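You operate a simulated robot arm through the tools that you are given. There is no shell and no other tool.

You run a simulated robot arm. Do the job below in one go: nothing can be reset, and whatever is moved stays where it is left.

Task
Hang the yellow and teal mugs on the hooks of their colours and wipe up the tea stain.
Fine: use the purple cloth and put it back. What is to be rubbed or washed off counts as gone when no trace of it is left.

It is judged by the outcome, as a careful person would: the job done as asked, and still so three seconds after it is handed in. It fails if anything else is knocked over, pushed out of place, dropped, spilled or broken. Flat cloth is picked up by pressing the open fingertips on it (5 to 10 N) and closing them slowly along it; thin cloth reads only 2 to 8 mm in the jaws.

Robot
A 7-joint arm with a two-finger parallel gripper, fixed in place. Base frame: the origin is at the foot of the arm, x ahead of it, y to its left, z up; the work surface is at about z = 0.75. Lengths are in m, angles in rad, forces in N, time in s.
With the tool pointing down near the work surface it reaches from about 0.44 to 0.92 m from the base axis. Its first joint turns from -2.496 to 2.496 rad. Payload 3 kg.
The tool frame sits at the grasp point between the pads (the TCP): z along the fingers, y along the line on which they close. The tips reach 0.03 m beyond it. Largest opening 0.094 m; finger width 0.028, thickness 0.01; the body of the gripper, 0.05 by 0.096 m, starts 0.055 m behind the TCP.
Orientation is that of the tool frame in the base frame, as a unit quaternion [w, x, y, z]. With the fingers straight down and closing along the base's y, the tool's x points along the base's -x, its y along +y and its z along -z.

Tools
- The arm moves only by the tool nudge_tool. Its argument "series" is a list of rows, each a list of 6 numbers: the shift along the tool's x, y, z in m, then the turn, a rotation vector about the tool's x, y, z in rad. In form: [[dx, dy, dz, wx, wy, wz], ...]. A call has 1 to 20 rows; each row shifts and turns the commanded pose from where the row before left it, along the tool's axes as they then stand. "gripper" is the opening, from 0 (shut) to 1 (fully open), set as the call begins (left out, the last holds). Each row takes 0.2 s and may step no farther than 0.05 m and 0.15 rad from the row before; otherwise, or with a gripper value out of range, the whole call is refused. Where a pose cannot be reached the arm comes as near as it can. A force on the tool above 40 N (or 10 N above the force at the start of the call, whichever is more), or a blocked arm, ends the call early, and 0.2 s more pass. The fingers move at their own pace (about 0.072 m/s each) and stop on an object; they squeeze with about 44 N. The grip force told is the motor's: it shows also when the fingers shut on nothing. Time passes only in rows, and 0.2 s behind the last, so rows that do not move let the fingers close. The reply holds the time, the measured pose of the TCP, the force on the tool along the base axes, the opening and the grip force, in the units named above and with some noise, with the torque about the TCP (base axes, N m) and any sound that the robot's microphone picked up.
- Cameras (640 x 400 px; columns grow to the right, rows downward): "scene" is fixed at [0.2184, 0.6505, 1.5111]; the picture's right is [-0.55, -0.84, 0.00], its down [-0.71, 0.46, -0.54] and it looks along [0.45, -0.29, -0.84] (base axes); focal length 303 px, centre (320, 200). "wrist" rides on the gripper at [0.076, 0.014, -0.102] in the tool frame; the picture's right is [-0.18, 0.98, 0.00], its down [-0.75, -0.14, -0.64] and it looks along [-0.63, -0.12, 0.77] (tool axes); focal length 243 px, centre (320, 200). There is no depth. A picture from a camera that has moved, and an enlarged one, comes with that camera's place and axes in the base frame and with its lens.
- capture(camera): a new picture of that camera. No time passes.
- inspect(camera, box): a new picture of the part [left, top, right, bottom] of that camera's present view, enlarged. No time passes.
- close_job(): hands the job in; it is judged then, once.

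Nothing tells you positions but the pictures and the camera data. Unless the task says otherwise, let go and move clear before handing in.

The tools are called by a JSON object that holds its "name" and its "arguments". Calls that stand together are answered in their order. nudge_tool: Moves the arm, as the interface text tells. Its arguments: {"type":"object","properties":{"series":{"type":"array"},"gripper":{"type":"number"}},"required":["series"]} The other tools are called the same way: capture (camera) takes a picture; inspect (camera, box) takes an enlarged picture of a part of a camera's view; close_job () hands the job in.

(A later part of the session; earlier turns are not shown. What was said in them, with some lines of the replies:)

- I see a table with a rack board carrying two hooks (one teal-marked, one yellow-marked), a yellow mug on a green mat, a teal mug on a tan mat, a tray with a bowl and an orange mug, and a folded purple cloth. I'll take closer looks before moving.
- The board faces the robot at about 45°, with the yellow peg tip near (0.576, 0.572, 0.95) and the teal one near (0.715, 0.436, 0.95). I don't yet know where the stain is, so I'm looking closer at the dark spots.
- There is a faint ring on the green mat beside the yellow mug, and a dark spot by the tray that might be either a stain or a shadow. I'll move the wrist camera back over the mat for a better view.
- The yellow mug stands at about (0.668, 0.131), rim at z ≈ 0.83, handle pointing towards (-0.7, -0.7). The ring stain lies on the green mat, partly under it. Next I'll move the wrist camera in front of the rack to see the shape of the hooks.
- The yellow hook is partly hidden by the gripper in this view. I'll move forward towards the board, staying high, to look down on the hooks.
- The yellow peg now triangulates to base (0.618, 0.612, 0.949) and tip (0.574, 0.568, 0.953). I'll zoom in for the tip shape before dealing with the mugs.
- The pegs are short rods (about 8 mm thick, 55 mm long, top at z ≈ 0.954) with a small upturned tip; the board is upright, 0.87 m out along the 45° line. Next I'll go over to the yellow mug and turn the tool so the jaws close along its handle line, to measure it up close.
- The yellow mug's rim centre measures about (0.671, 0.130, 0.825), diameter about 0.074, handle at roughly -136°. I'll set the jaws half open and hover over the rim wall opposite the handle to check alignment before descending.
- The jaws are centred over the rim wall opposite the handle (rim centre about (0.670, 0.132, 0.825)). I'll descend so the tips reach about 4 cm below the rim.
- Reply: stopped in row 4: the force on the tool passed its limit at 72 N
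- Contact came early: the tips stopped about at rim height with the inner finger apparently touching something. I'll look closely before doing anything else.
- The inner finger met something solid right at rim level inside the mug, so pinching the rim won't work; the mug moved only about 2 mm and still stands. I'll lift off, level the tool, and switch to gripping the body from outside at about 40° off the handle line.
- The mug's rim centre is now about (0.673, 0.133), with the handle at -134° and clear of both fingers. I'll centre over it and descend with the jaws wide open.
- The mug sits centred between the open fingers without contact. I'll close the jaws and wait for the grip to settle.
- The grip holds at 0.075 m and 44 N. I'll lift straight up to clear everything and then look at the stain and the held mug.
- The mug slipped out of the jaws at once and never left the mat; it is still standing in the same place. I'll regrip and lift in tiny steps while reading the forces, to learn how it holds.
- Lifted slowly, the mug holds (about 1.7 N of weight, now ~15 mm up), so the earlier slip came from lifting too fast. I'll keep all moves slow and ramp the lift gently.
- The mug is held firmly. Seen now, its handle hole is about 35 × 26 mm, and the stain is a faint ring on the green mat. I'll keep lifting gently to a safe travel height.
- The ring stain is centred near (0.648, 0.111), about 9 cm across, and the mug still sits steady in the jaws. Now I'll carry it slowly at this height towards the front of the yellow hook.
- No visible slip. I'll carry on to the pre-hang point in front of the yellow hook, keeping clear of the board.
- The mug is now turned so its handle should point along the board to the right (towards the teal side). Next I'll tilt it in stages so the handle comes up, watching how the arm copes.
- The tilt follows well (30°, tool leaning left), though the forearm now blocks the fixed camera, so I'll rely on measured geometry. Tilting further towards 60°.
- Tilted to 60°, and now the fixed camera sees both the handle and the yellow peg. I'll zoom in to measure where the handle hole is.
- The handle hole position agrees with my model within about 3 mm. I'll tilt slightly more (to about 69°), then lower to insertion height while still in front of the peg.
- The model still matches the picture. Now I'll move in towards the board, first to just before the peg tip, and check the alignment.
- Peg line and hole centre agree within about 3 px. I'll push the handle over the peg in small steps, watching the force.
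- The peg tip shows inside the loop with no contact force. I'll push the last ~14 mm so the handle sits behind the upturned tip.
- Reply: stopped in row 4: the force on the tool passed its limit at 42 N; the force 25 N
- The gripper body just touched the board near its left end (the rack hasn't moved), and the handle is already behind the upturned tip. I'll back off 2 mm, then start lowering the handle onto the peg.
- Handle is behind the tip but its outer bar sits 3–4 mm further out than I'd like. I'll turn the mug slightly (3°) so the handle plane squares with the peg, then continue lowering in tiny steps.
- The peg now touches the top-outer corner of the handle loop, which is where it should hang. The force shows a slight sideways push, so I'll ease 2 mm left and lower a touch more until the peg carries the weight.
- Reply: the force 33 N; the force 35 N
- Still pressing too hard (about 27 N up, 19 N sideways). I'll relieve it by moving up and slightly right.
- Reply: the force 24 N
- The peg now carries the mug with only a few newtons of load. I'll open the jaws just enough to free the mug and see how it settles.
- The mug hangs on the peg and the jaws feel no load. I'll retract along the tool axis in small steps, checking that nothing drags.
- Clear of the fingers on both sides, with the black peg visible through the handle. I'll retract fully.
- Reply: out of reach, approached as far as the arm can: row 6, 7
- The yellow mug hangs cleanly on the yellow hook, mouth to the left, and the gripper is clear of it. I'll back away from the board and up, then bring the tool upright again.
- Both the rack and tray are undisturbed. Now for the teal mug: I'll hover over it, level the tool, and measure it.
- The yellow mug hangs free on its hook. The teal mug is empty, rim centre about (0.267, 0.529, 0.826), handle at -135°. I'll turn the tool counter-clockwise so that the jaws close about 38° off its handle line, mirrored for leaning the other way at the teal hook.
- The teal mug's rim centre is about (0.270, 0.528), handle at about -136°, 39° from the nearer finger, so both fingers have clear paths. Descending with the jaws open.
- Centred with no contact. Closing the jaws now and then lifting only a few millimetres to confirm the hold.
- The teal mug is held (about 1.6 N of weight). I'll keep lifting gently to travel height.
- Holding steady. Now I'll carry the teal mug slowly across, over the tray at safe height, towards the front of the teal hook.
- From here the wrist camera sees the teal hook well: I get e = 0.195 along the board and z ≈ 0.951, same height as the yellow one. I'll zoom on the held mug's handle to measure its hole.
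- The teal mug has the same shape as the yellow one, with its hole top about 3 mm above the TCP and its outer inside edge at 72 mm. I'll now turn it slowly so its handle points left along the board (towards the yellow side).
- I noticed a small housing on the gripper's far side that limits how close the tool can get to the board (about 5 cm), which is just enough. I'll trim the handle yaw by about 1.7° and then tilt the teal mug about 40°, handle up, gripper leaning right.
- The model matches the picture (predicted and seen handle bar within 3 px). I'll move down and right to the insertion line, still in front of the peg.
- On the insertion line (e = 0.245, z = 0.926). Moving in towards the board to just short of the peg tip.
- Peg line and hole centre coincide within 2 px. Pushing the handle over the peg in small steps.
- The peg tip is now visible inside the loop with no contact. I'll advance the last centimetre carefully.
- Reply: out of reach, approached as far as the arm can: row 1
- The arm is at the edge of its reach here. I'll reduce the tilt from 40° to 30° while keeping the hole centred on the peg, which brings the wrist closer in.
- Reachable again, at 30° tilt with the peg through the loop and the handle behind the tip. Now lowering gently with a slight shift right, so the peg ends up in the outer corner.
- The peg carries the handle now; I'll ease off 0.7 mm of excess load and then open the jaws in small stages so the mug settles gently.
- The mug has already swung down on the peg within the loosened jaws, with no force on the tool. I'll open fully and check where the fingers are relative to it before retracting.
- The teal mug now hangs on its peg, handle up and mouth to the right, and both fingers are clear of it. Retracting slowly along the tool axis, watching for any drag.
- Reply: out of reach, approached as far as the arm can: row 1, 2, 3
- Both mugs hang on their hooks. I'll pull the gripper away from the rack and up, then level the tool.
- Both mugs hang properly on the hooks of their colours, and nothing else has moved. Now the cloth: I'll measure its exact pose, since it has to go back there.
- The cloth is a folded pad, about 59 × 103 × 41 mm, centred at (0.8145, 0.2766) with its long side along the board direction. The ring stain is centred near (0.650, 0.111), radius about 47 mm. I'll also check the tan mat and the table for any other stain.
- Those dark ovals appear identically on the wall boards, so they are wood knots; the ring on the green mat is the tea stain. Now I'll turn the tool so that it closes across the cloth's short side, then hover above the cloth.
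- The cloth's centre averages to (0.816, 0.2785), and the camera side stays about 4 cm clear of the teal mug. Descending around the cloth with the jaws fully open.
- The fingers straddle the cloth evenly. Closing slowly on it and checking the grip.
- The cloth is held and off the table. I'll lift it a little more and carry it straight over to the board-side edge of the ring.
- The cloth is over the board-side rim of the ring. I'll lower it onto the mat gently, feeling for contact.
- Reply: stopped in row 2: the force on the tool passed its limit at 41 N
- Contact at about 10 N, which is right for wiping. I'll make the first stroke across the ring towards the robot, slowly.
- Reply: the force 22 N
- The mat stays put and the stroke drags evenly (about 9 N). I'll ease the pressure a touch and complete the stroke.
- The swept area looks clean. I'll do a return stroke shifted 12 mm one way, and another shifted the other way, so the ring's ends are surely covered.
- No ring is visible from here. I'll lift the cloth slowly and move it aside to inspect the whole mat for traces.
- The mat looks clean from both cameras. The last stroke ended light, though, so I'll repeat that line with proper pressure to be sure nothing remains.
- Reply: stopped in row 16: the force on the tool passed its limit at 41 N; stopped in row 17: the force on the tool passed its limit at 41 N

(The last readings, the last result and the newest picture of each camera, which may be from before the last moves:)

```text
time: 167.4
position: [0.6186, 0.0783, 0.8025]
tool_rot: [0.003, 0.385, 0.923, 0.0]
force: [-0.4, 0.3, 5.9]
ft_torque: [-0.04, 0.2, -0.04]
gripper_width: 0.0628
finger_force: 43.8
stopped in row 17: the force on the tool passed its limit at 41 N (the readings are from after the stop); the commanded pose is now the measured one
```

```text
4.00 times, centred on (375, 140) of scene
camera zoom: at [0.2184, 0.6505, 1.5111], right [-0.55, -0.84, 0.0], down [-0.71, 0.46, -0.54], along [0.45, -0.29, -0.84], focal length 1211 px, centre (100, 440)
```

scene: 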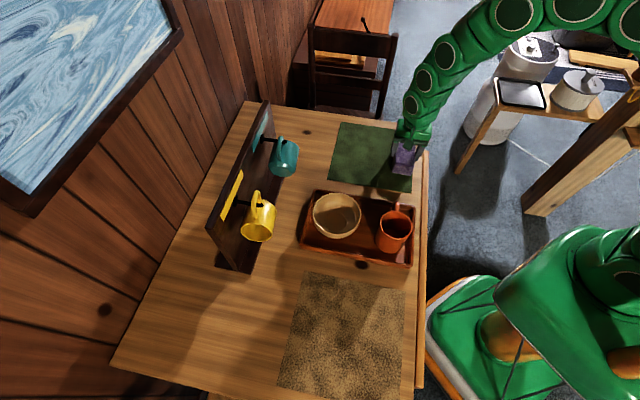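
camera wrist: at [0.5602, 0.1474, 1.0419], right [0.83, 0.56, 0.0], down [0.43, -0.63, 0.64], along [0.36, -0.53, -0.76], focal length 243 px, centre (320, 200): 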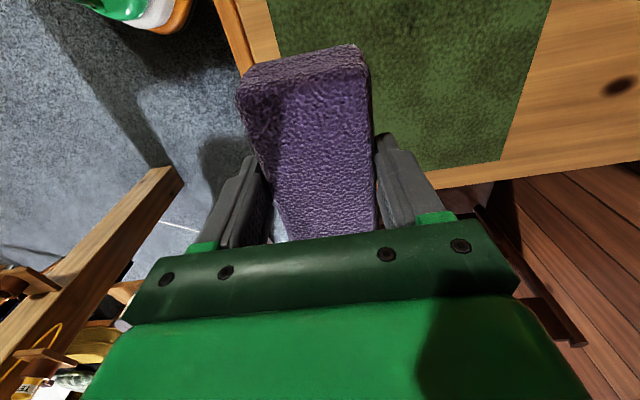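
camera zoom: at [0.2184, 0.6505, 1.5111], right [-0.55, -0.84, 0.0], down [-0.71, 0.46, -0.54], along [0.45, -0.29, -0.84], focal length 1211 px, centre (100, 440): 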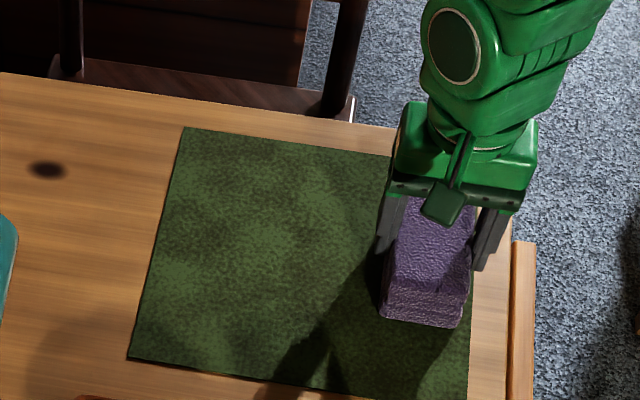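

The mat is clean and still in place. I'll lift the cloth and carry it back to its original spot.

{"name": "nudge_tool", "arguments": {"series": [[0, 0, -0.002, 0, 0, 0], [0, 0, -0.004, 0, 0, 0], [0, 0, -0.007, 0, 0, 0], [0, 0, -0.01, 0, 0, 0], [0, 0, -0.01, 0, 0, 0], [0, 0, -0.01, 0, 0, 0], [0, 0, -0.01, 0, 0, 0], [0, 0, -0.008, 0, 0, 0], [0, 0, -0.004, 0, 0, 0]]}}

{"name": "nudge_tool", "arguments": {"series": [[0.001, 0.006, 0, 0, 0, 0], [0.001, 0.01, 0, 0, 0, 0], [0.0008, 0.015, 0, 0, 0, 0], [0, 0.015, 0, 0, 0, 0], [0, 0.015, 0, 0, 0, 0], [0, 0.015, 0, 0, 0, 0], [0, 0.015, 0, 0, 0, 0], [0, 0.015, 0, 0, 0, 0], [0, 0.015, 0, 0, 0, 0], [0, 0.015, 0, 0, 0, 0], [0, 0.015, 0, 0, 0, 0], [0, 0.015, 0, 0, 0, 0], [0, 0.015, 0, 0, 0, 0], [0, 0.015, 0, 0, 0, 0], [0, 0.015, 0, 0, 0, 0], [0, 0.015, 0, 0, 0, 0], [0, 0.015, 0, 0, 0, 0], [0, 0.015, 0, 0, 0, 0], [0, 0.012, 0, 0, 0, 0], [0, 0.008, 0, 0, 0, 0]]}}

{"name": "capture", "arguments": {"camera": "scene"}}

{"name": "capture", "arguments": {"camera": "wrist"}}

{"name": "inspect", "arguments": {"camera": "scene", "box": [340, 120, 420, 190]}}

```text
time: 169.4
position: [0.6187, 0.0796, 0.8677]
tool_rot: [0.003, 0.386, 0.923, 0.0]
force: [-0.3, 0.2, 0.3]
ft_torque: [-0.02, 0.03, 0.01]
gripper_width: 0.0628
finger_force: 44.0
```

```text
time: 173.6
position: [0.8123, 0.2748, 0.8691]
tool_rot: [0.002, 0.385, 0.923, 0.0]
force: [0.2, 0.3, -0.6]
ft_torque: [0.01, 0.02, 0.01]
gripper_width: 0.063
finger_force: 43.5
```

```text
taken
```

scene: 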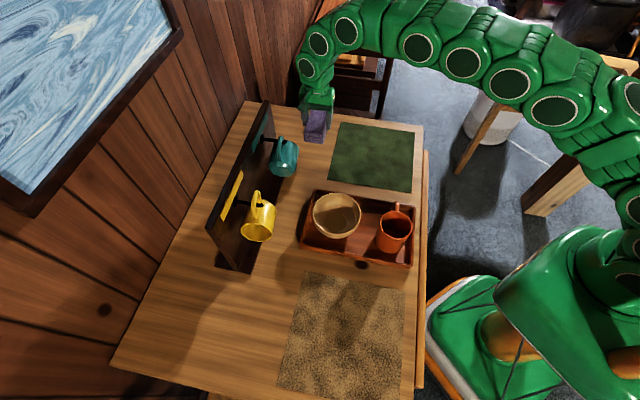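

```text
taken
camera wrist: at [0.769, 0.34, 0.9705], right [0.83, 0.56, 0.0], down [0.43, -0.63, 0.65], along [0.36, -0.53, -0.76], focal length 243 px, centre (320, 200)
```

wrist: 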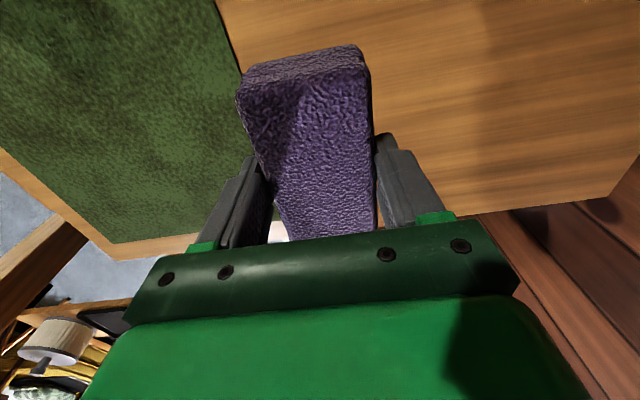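

```text
5.71 times, centred on (380, 155) of scene
camera zoom: at [0.2184, 0.6505, 1.5111], right [-0.55, -0.84, 0.0], down [-0.71, 0.46, -0.54], along [0.45, -0.29, -0.84], focal length 1730 px, centre (-23, 457)
```

zoom: 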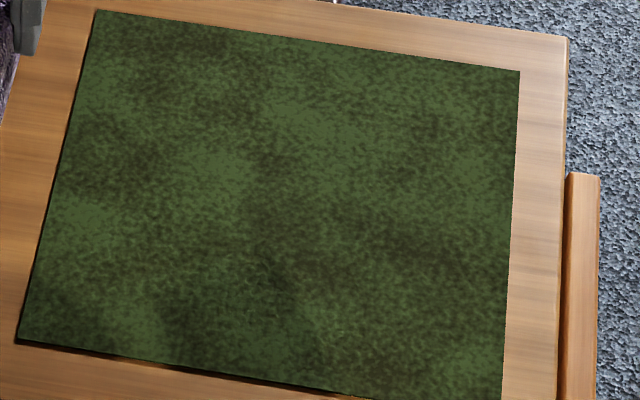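

The mat is spotless and exactly where it was. I'll align over the cloth's original place and lower it.

{"name": "nudge_tool", "arguments": {"series": [[0.0008, 0.0065, 0, 0, 0, 0], [0, 0, 0.006, 0, 0, 0], [0, 0, 0.01, 0, 0, 0], [0, 0, 0.012, 0, 0, 0], [0, 0, 0.012, 0, 0, 0], [0, 0, 0.01, 0, 0, 0], [0, 0, 0.008, 0, 0, 0], [0, 0, 0.005, 0, 0, 0], [0, 0, 0, 0, 0, 0]]}}

{"name": "nudge_tool", "arguments": {"series": [[0, 0, 0.0015, 0, 0, 0], [0, 0, 0, 0, 0, 0]]}}

{"name": "nudge_tool", "arguments": {"series": [[0, 0, 0.0012, 0, 0, 0], [0, 0, 0, 0, 0, 0]]}}

```text
time: 175.6
position: [0.8169, 0.2795, 0.8044]
tool_rot: [0.003, 0.385, 0.923, 0.0]
force: [-0.1, -0.3, -0.6]
ft_torque: [0.0, 0.0, -0.01]
gripper_width: 0.0628
finger_force: 44.3
```

```text
time: 176.2
position: [0.815, 0.2814, 0.8021]
tool_rot: [0.001, 0.385, 0.923, -0.001]
force: [-0.8, 0.3, 1.3]
ft_torque: [0.03, 0.12, -0.01]
gripper_width: 0.0627
finger_force: 43.9
```

```text
time: 176.8
position: [0.8168, 0.2814, 0.803]
tool_rot: [0.003, 0.384, 0.923, 0.0]
force: [-6.6, -1.1, 17.7]
ft_torque: [0.04, 0.78, 0.03]
gripper_width: 0.0631
finger_force: 44.6
```

The cloth rests on the table. I'll take off the excess pressure, open the jaws, and rise straight up.

{"name": "nudge_tool", "arguments": {"series": [[0, 0, -0.0009, 0, 0, 0], [0, 0, 0, 0, 0, 0]]}}

{"name": "nudge_tool", "arguments": {"series": [[0, 0, 0, 0, 0, 0], [0, 0, 0, 0, 0, 0], [0, 0, 0, 0, 0, 0], [0, 0, 0, 0, 0, 0]], "gripper": 1.0}}

{"name": "capture", "arguments": {"camera": "wrist"}}

{"name": "inspect", "arguments": {"camera": "scene", "box": [250, 80, 350, 180]}}

```text
time: 177.4
position: [0.8162, 0.2796, 0.8029]
tool_rot: [0.003, 0.385, 0.923, 0.0]
force: [1.2, 4.1, 11.5]
ft_torque: [0.11, 0.05, -0.03]
gripper_width: 0.063
finger_force: 43.8
```

```text
time: 178.4
position: [0.8158, 0.2796, 0.8023]
tool_rot: [0.003, 0.385, 0.923, 0.0]
force: [-1.1, -0.4, -0.8]
ft_torque: [-0.05, -0.01, -0.03]
gripper_width: 0.094
finger_force: 0.0
```

```text
taken
camera wrist: at [0.7725, 0.3451, 0.9043], right [0.83, 0.56, 0.0], down [0.43, -0.63, 0.65], along [0.36, -0.53, -0.76], focal length 243 px, centre (320, 200)
```

wrist: 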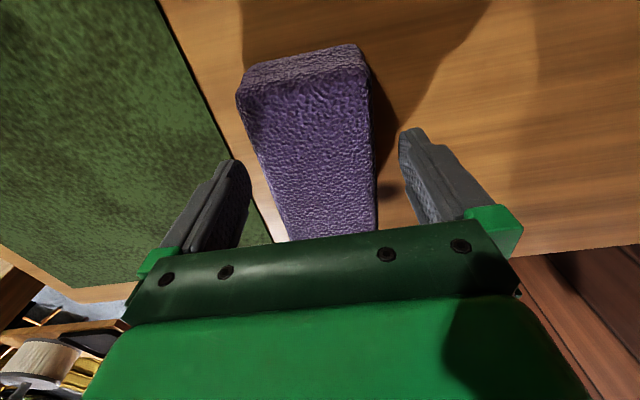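

```text
4.00 times, centred on (300, 130) of scene
camera zoom: at [0.2184, 0.6505, 1.5111], right [-0.55, -0.84, 0.0], down [-0.71, 0.46, -0.54], along [0.45, -0.29, -0.84], focal length 1211 px, centre (400, 480)
```

zoom: 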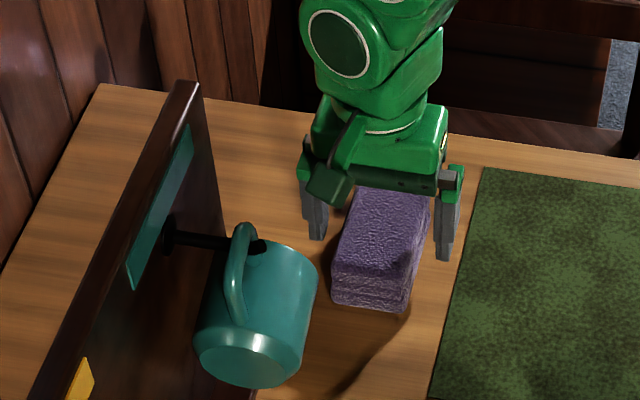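

The cloth lies back within a couple of millimetres of where it started. Rising straight up and moving clear.

{"name": "nudge_tool", "arguments": {"series": [[0, 0, -0.005, 0, 0, 0], [0, 0, -0.01, 0, 0, 0], [0, 0, -0.02, 0, 0, 0], [0, 0, -0.025, 0, 0, 0], [0, 0, -0.03, 0, 0, 0], [0, 0, -0.03, 0, 0, 0], [0, 0, -0.03, 0, 0, 0], [0, 0, -0.03, 0, 0, 0], [0, 0, -0.03, 0, 0, 0], [0, -0.03, -0.01, 0, 0, 0], [0, -0.04, 0, 0, 0, 0], [0, -0.04, 0, 0, 0, 0], [0, -0.04, 0, 0, 0, 0], [0, -0.04, 0, 0, 0, 0], [0, -0.04, 0, 0, 0, 0], [0, 0, 0, 0, 0, 0]]}}

{"name": "capture", "arguments": {"camera": "scene"}}

{"name": "inspect", "arguments": {"camera": "scene", "box": [200, 90, 340, 260]}}

{"name": "inspect", "arguments": {"camera": "scene", "box": [285, 110, 345, 170]}}

{"name": "capture", "arguments": {"camera": "wrist"}}

```text
time: 181.8
position: [0.6508, 0.118, 1.0221]
tool_rot: [0.002, 0.385, 0.923, -0.001]
force: [-0.6, 0.0, -0.3]
ft_torque: [0.01, -0.02, -0.01]
gripper_width: 0.0939
finger_force: 0.1
```

```text
taken
```

scene: 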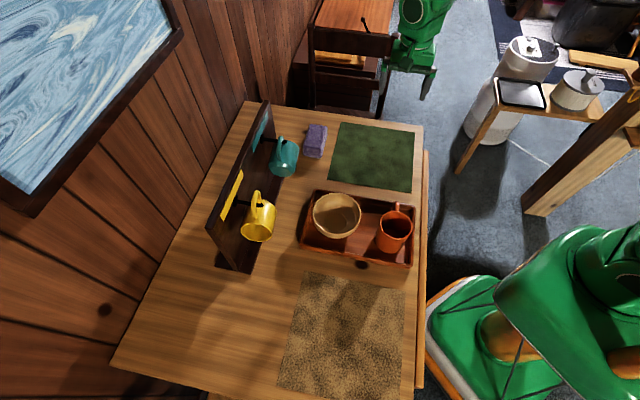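

```text
2.35 times, centred on (270, 175) of scene
camera zoom: at [0.2184, 0.6505, 1.5111], right [-0.55, -0.84, 0.0], down [-0.71, 0.46, -0.54], along [0.45, -0.29, -0.84], focal length 712 px, centre (438, 259)
```

zoom: 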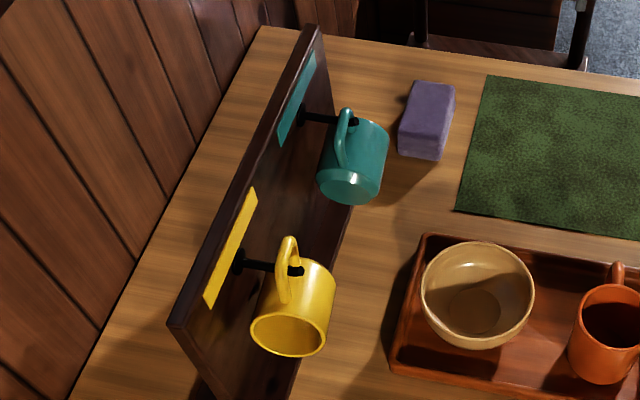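

```text
6.67 times, centred on (315, 140) of scene
camera zoom: at [0.2184, 0.6505, 1.5111], right [-0.55, -0.84, 0.0], down [-0.71, 0.46, -0.54], along [0.45, -0.29, -0.84], focal length 2019 px, centre (353, 600)
```

zoom: 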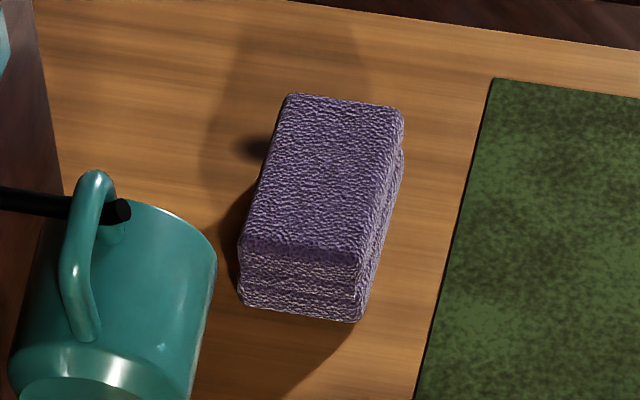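

```text
taken
camera wrist: at [0.6073, 0.1838, 1.1236], right [0.83, 0.56, 0.0], down [0.43, -0.63, 0.65], along [0.36, -0.53, -0.76], focal length 243 px, centre (320, 200)
```

wrist: 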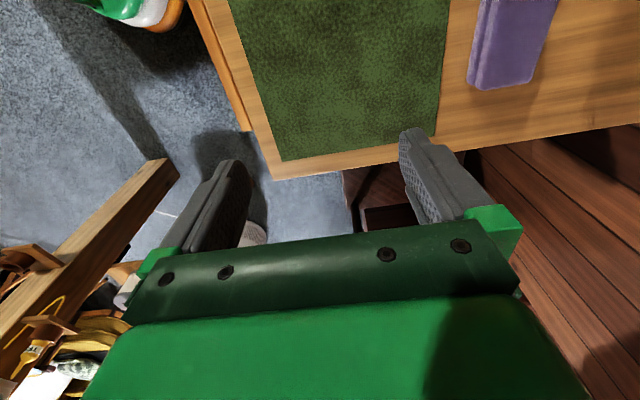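

Cloth, mat, tray, bowl and orange mug are all in place. The teal mug seems to sway slightly, so I'll wait a few seconds and compare.

{"name": "nudge_tool", "arguments": {"series": [[0, 0, 0, 0, 0, 0], [0, 0, 0, 0, 0, 0], [0, 0, 0, 0, 0, 0]]}}

{"name": "inspect", "arguments": {"camera": "scene", "box": [235, 110, 315, 190]}}

{"name": "nudge_tool", "arguments": {"series": [[0, 0, 0, 0, 0, 0], [0, 0, 0, 0, 0, 0], [0, 0, 0, 0, 0, 0], [0, 0, 0, 0, 0, 0], [0, 0, 0, 0, 0, 0], [0, 0, 0, 0, 0, 0], [0, 0, 0, 0, 0, 0], [0, 0, 0, 0, 0, 0], [0, 0, 0, 0, 0, 0], [0, 0, 0, 0, 0, 0]]}}

{"name": "inspect", "arguments": {"camera": "scene", "box": [235, 110, 315, 190]}}

{"name": "inspect", "arguments": {"camera": "scene", "box": [210, 170, 290, 250]}}

```text
time: 182.6
position: [0.6513, 0.1187, 1.021]
tool_rot: [0.002, 0.385, 0.923, -0.001]
force: [0.1, -0.1, 0.2]
ft_torque: [-0.01, 0.01, 0.0]
gripper_width: 0.094
finger_force: 0.1
```

```text
5.00 times, centred on (275, 150) of scene
camera zoom: at [0.2184, 0.6505, 1.5111], right [-0.55, -0.84, 0.0], down [-0.71, 0.46, -0.54], along [0.45, -0.29, -0.84], focal length 1514 px, centre (545, 450)
```

zoom: 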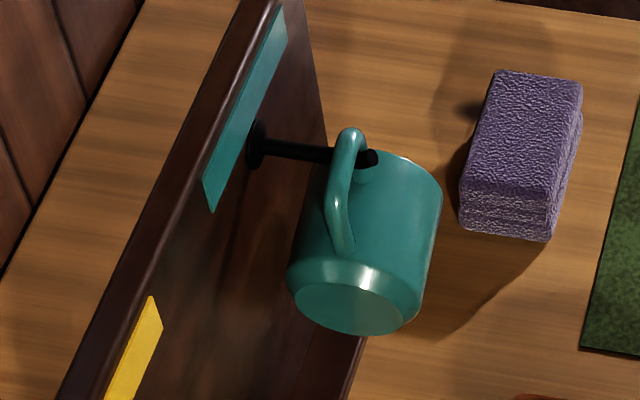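

```text
time: 184.8
position: [0.651, 0.1182, 1.0218]
tool_rot: [0.003, 0.385, 0.923, 0.0]
force: [0.5, 0.9, 0.6]
ft_torque: [0.02, 0.01, -0.01]
gripper_width: 0.094
finger_force: 0.1
```

```text
5.00 times, centred on (275, 150) of scene
camera zoom: at [0.2184, 0.6505, 1.5111], right [-0.55, -0.84, 0.0], down [-0.71, 0.46, -0.54], along [0.45, -0.29, -0.84], focal length 1514 px, centre (545, 450)
```

zoom: 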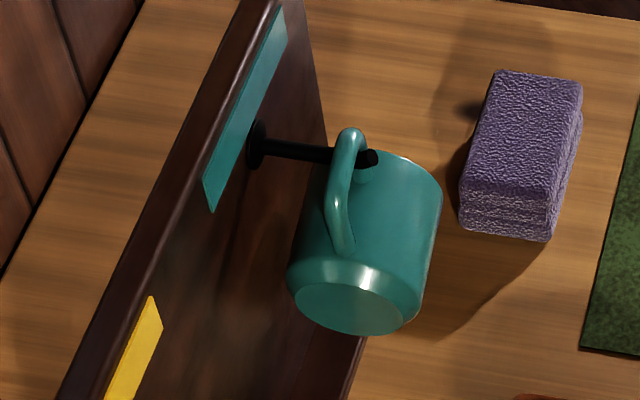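

```text
5.00 times, centred on (250, 210) of scene
camera zoom: at [0.2184, 0.6505, 1.5111], right [-0.55, -0.84, 0.0], down [-0.71, 0.46, -0.54], along [0.45, -0.29, -0.84], focal length 1514 px, centre (670, 150)
```

zoom: 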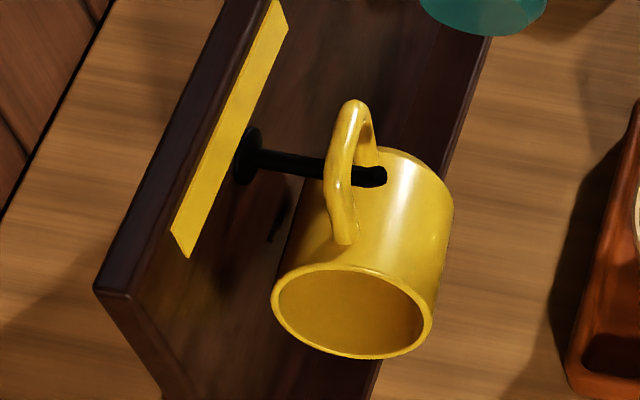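

Both mugs are still. One last close look at the mat for any trace of the ring from the wrist camera's angle.

{"name": "inspect", "arguments": {"camera": "wrist", "box": [230, 0, 450, 170]}}

{"name": "inspect", "arguments": {"camera": "scene", "box": [355, 130, 415, 185]}}

```text
2.35 times, centred on (340, 85) of wrist
camera zoom: at [0.6077, 0.184, 1.1237], right [0.83, 0.56, 0.0], down [0.43, -0.63, 0.65], along [0.36, -0.53, -0.76], focal length 571 px, centre (273, 471)
```

zoom: 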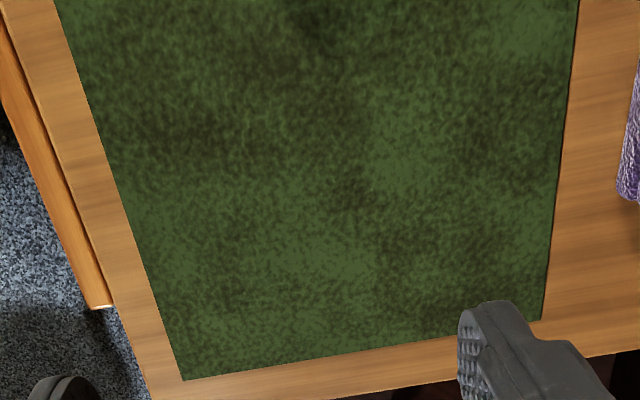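

```text
7.27 times, centred on (385, 158) of scene
camera zoom: at [0.2184, 0.6505, 1.5111], right [-0.55, -0.84, 0.0], down [-0.71, 0.46, -0.54], along [0.45, -0.29, -0.84], focal length 2202 px, centre (-153, 509)
```

zoom: 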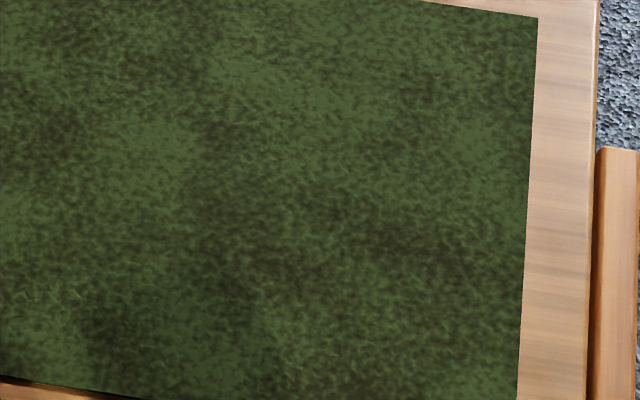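

The mat shows no trace of the ring from either camera. Both mugs hang still on the hooks of their colours, the cloth is back in place, nothing else has moved, and the gripper is empty and clear. I'm handing the job in.

{"name": "close_job", "arguments": {}}

```text
The job is handed in.
```

The job is handed in. The yellow and teal mugs hang still on the hooks of their own colours.

- **Stain:** The tea stain was a ring on the green mat, partly under the yellow mug. After several strokes with the purple cloth, neither camera shows any trace of it. I left the dark oval spots on the table alone, because the same ovals appear in the wall boards and are wood knots.
- **Cloth:** It lies back in its original spot, within a couple of millimetres.
- **Everything else:** The rack, tray, bowl, orange mug and both mats look unmoved.

There were three slips along the way, none with visible damage:

- On my first try a finger pressed down on the yellow mug with up to 72 N and shifted it about 2 mm.
- On the next try the mug slid out of the jaws before it left the mat. Lifting it more slowly worked.
- While I was hanging the yellow mug, the gripper pressed the rack board with about 42 N, but the rack stayed put.
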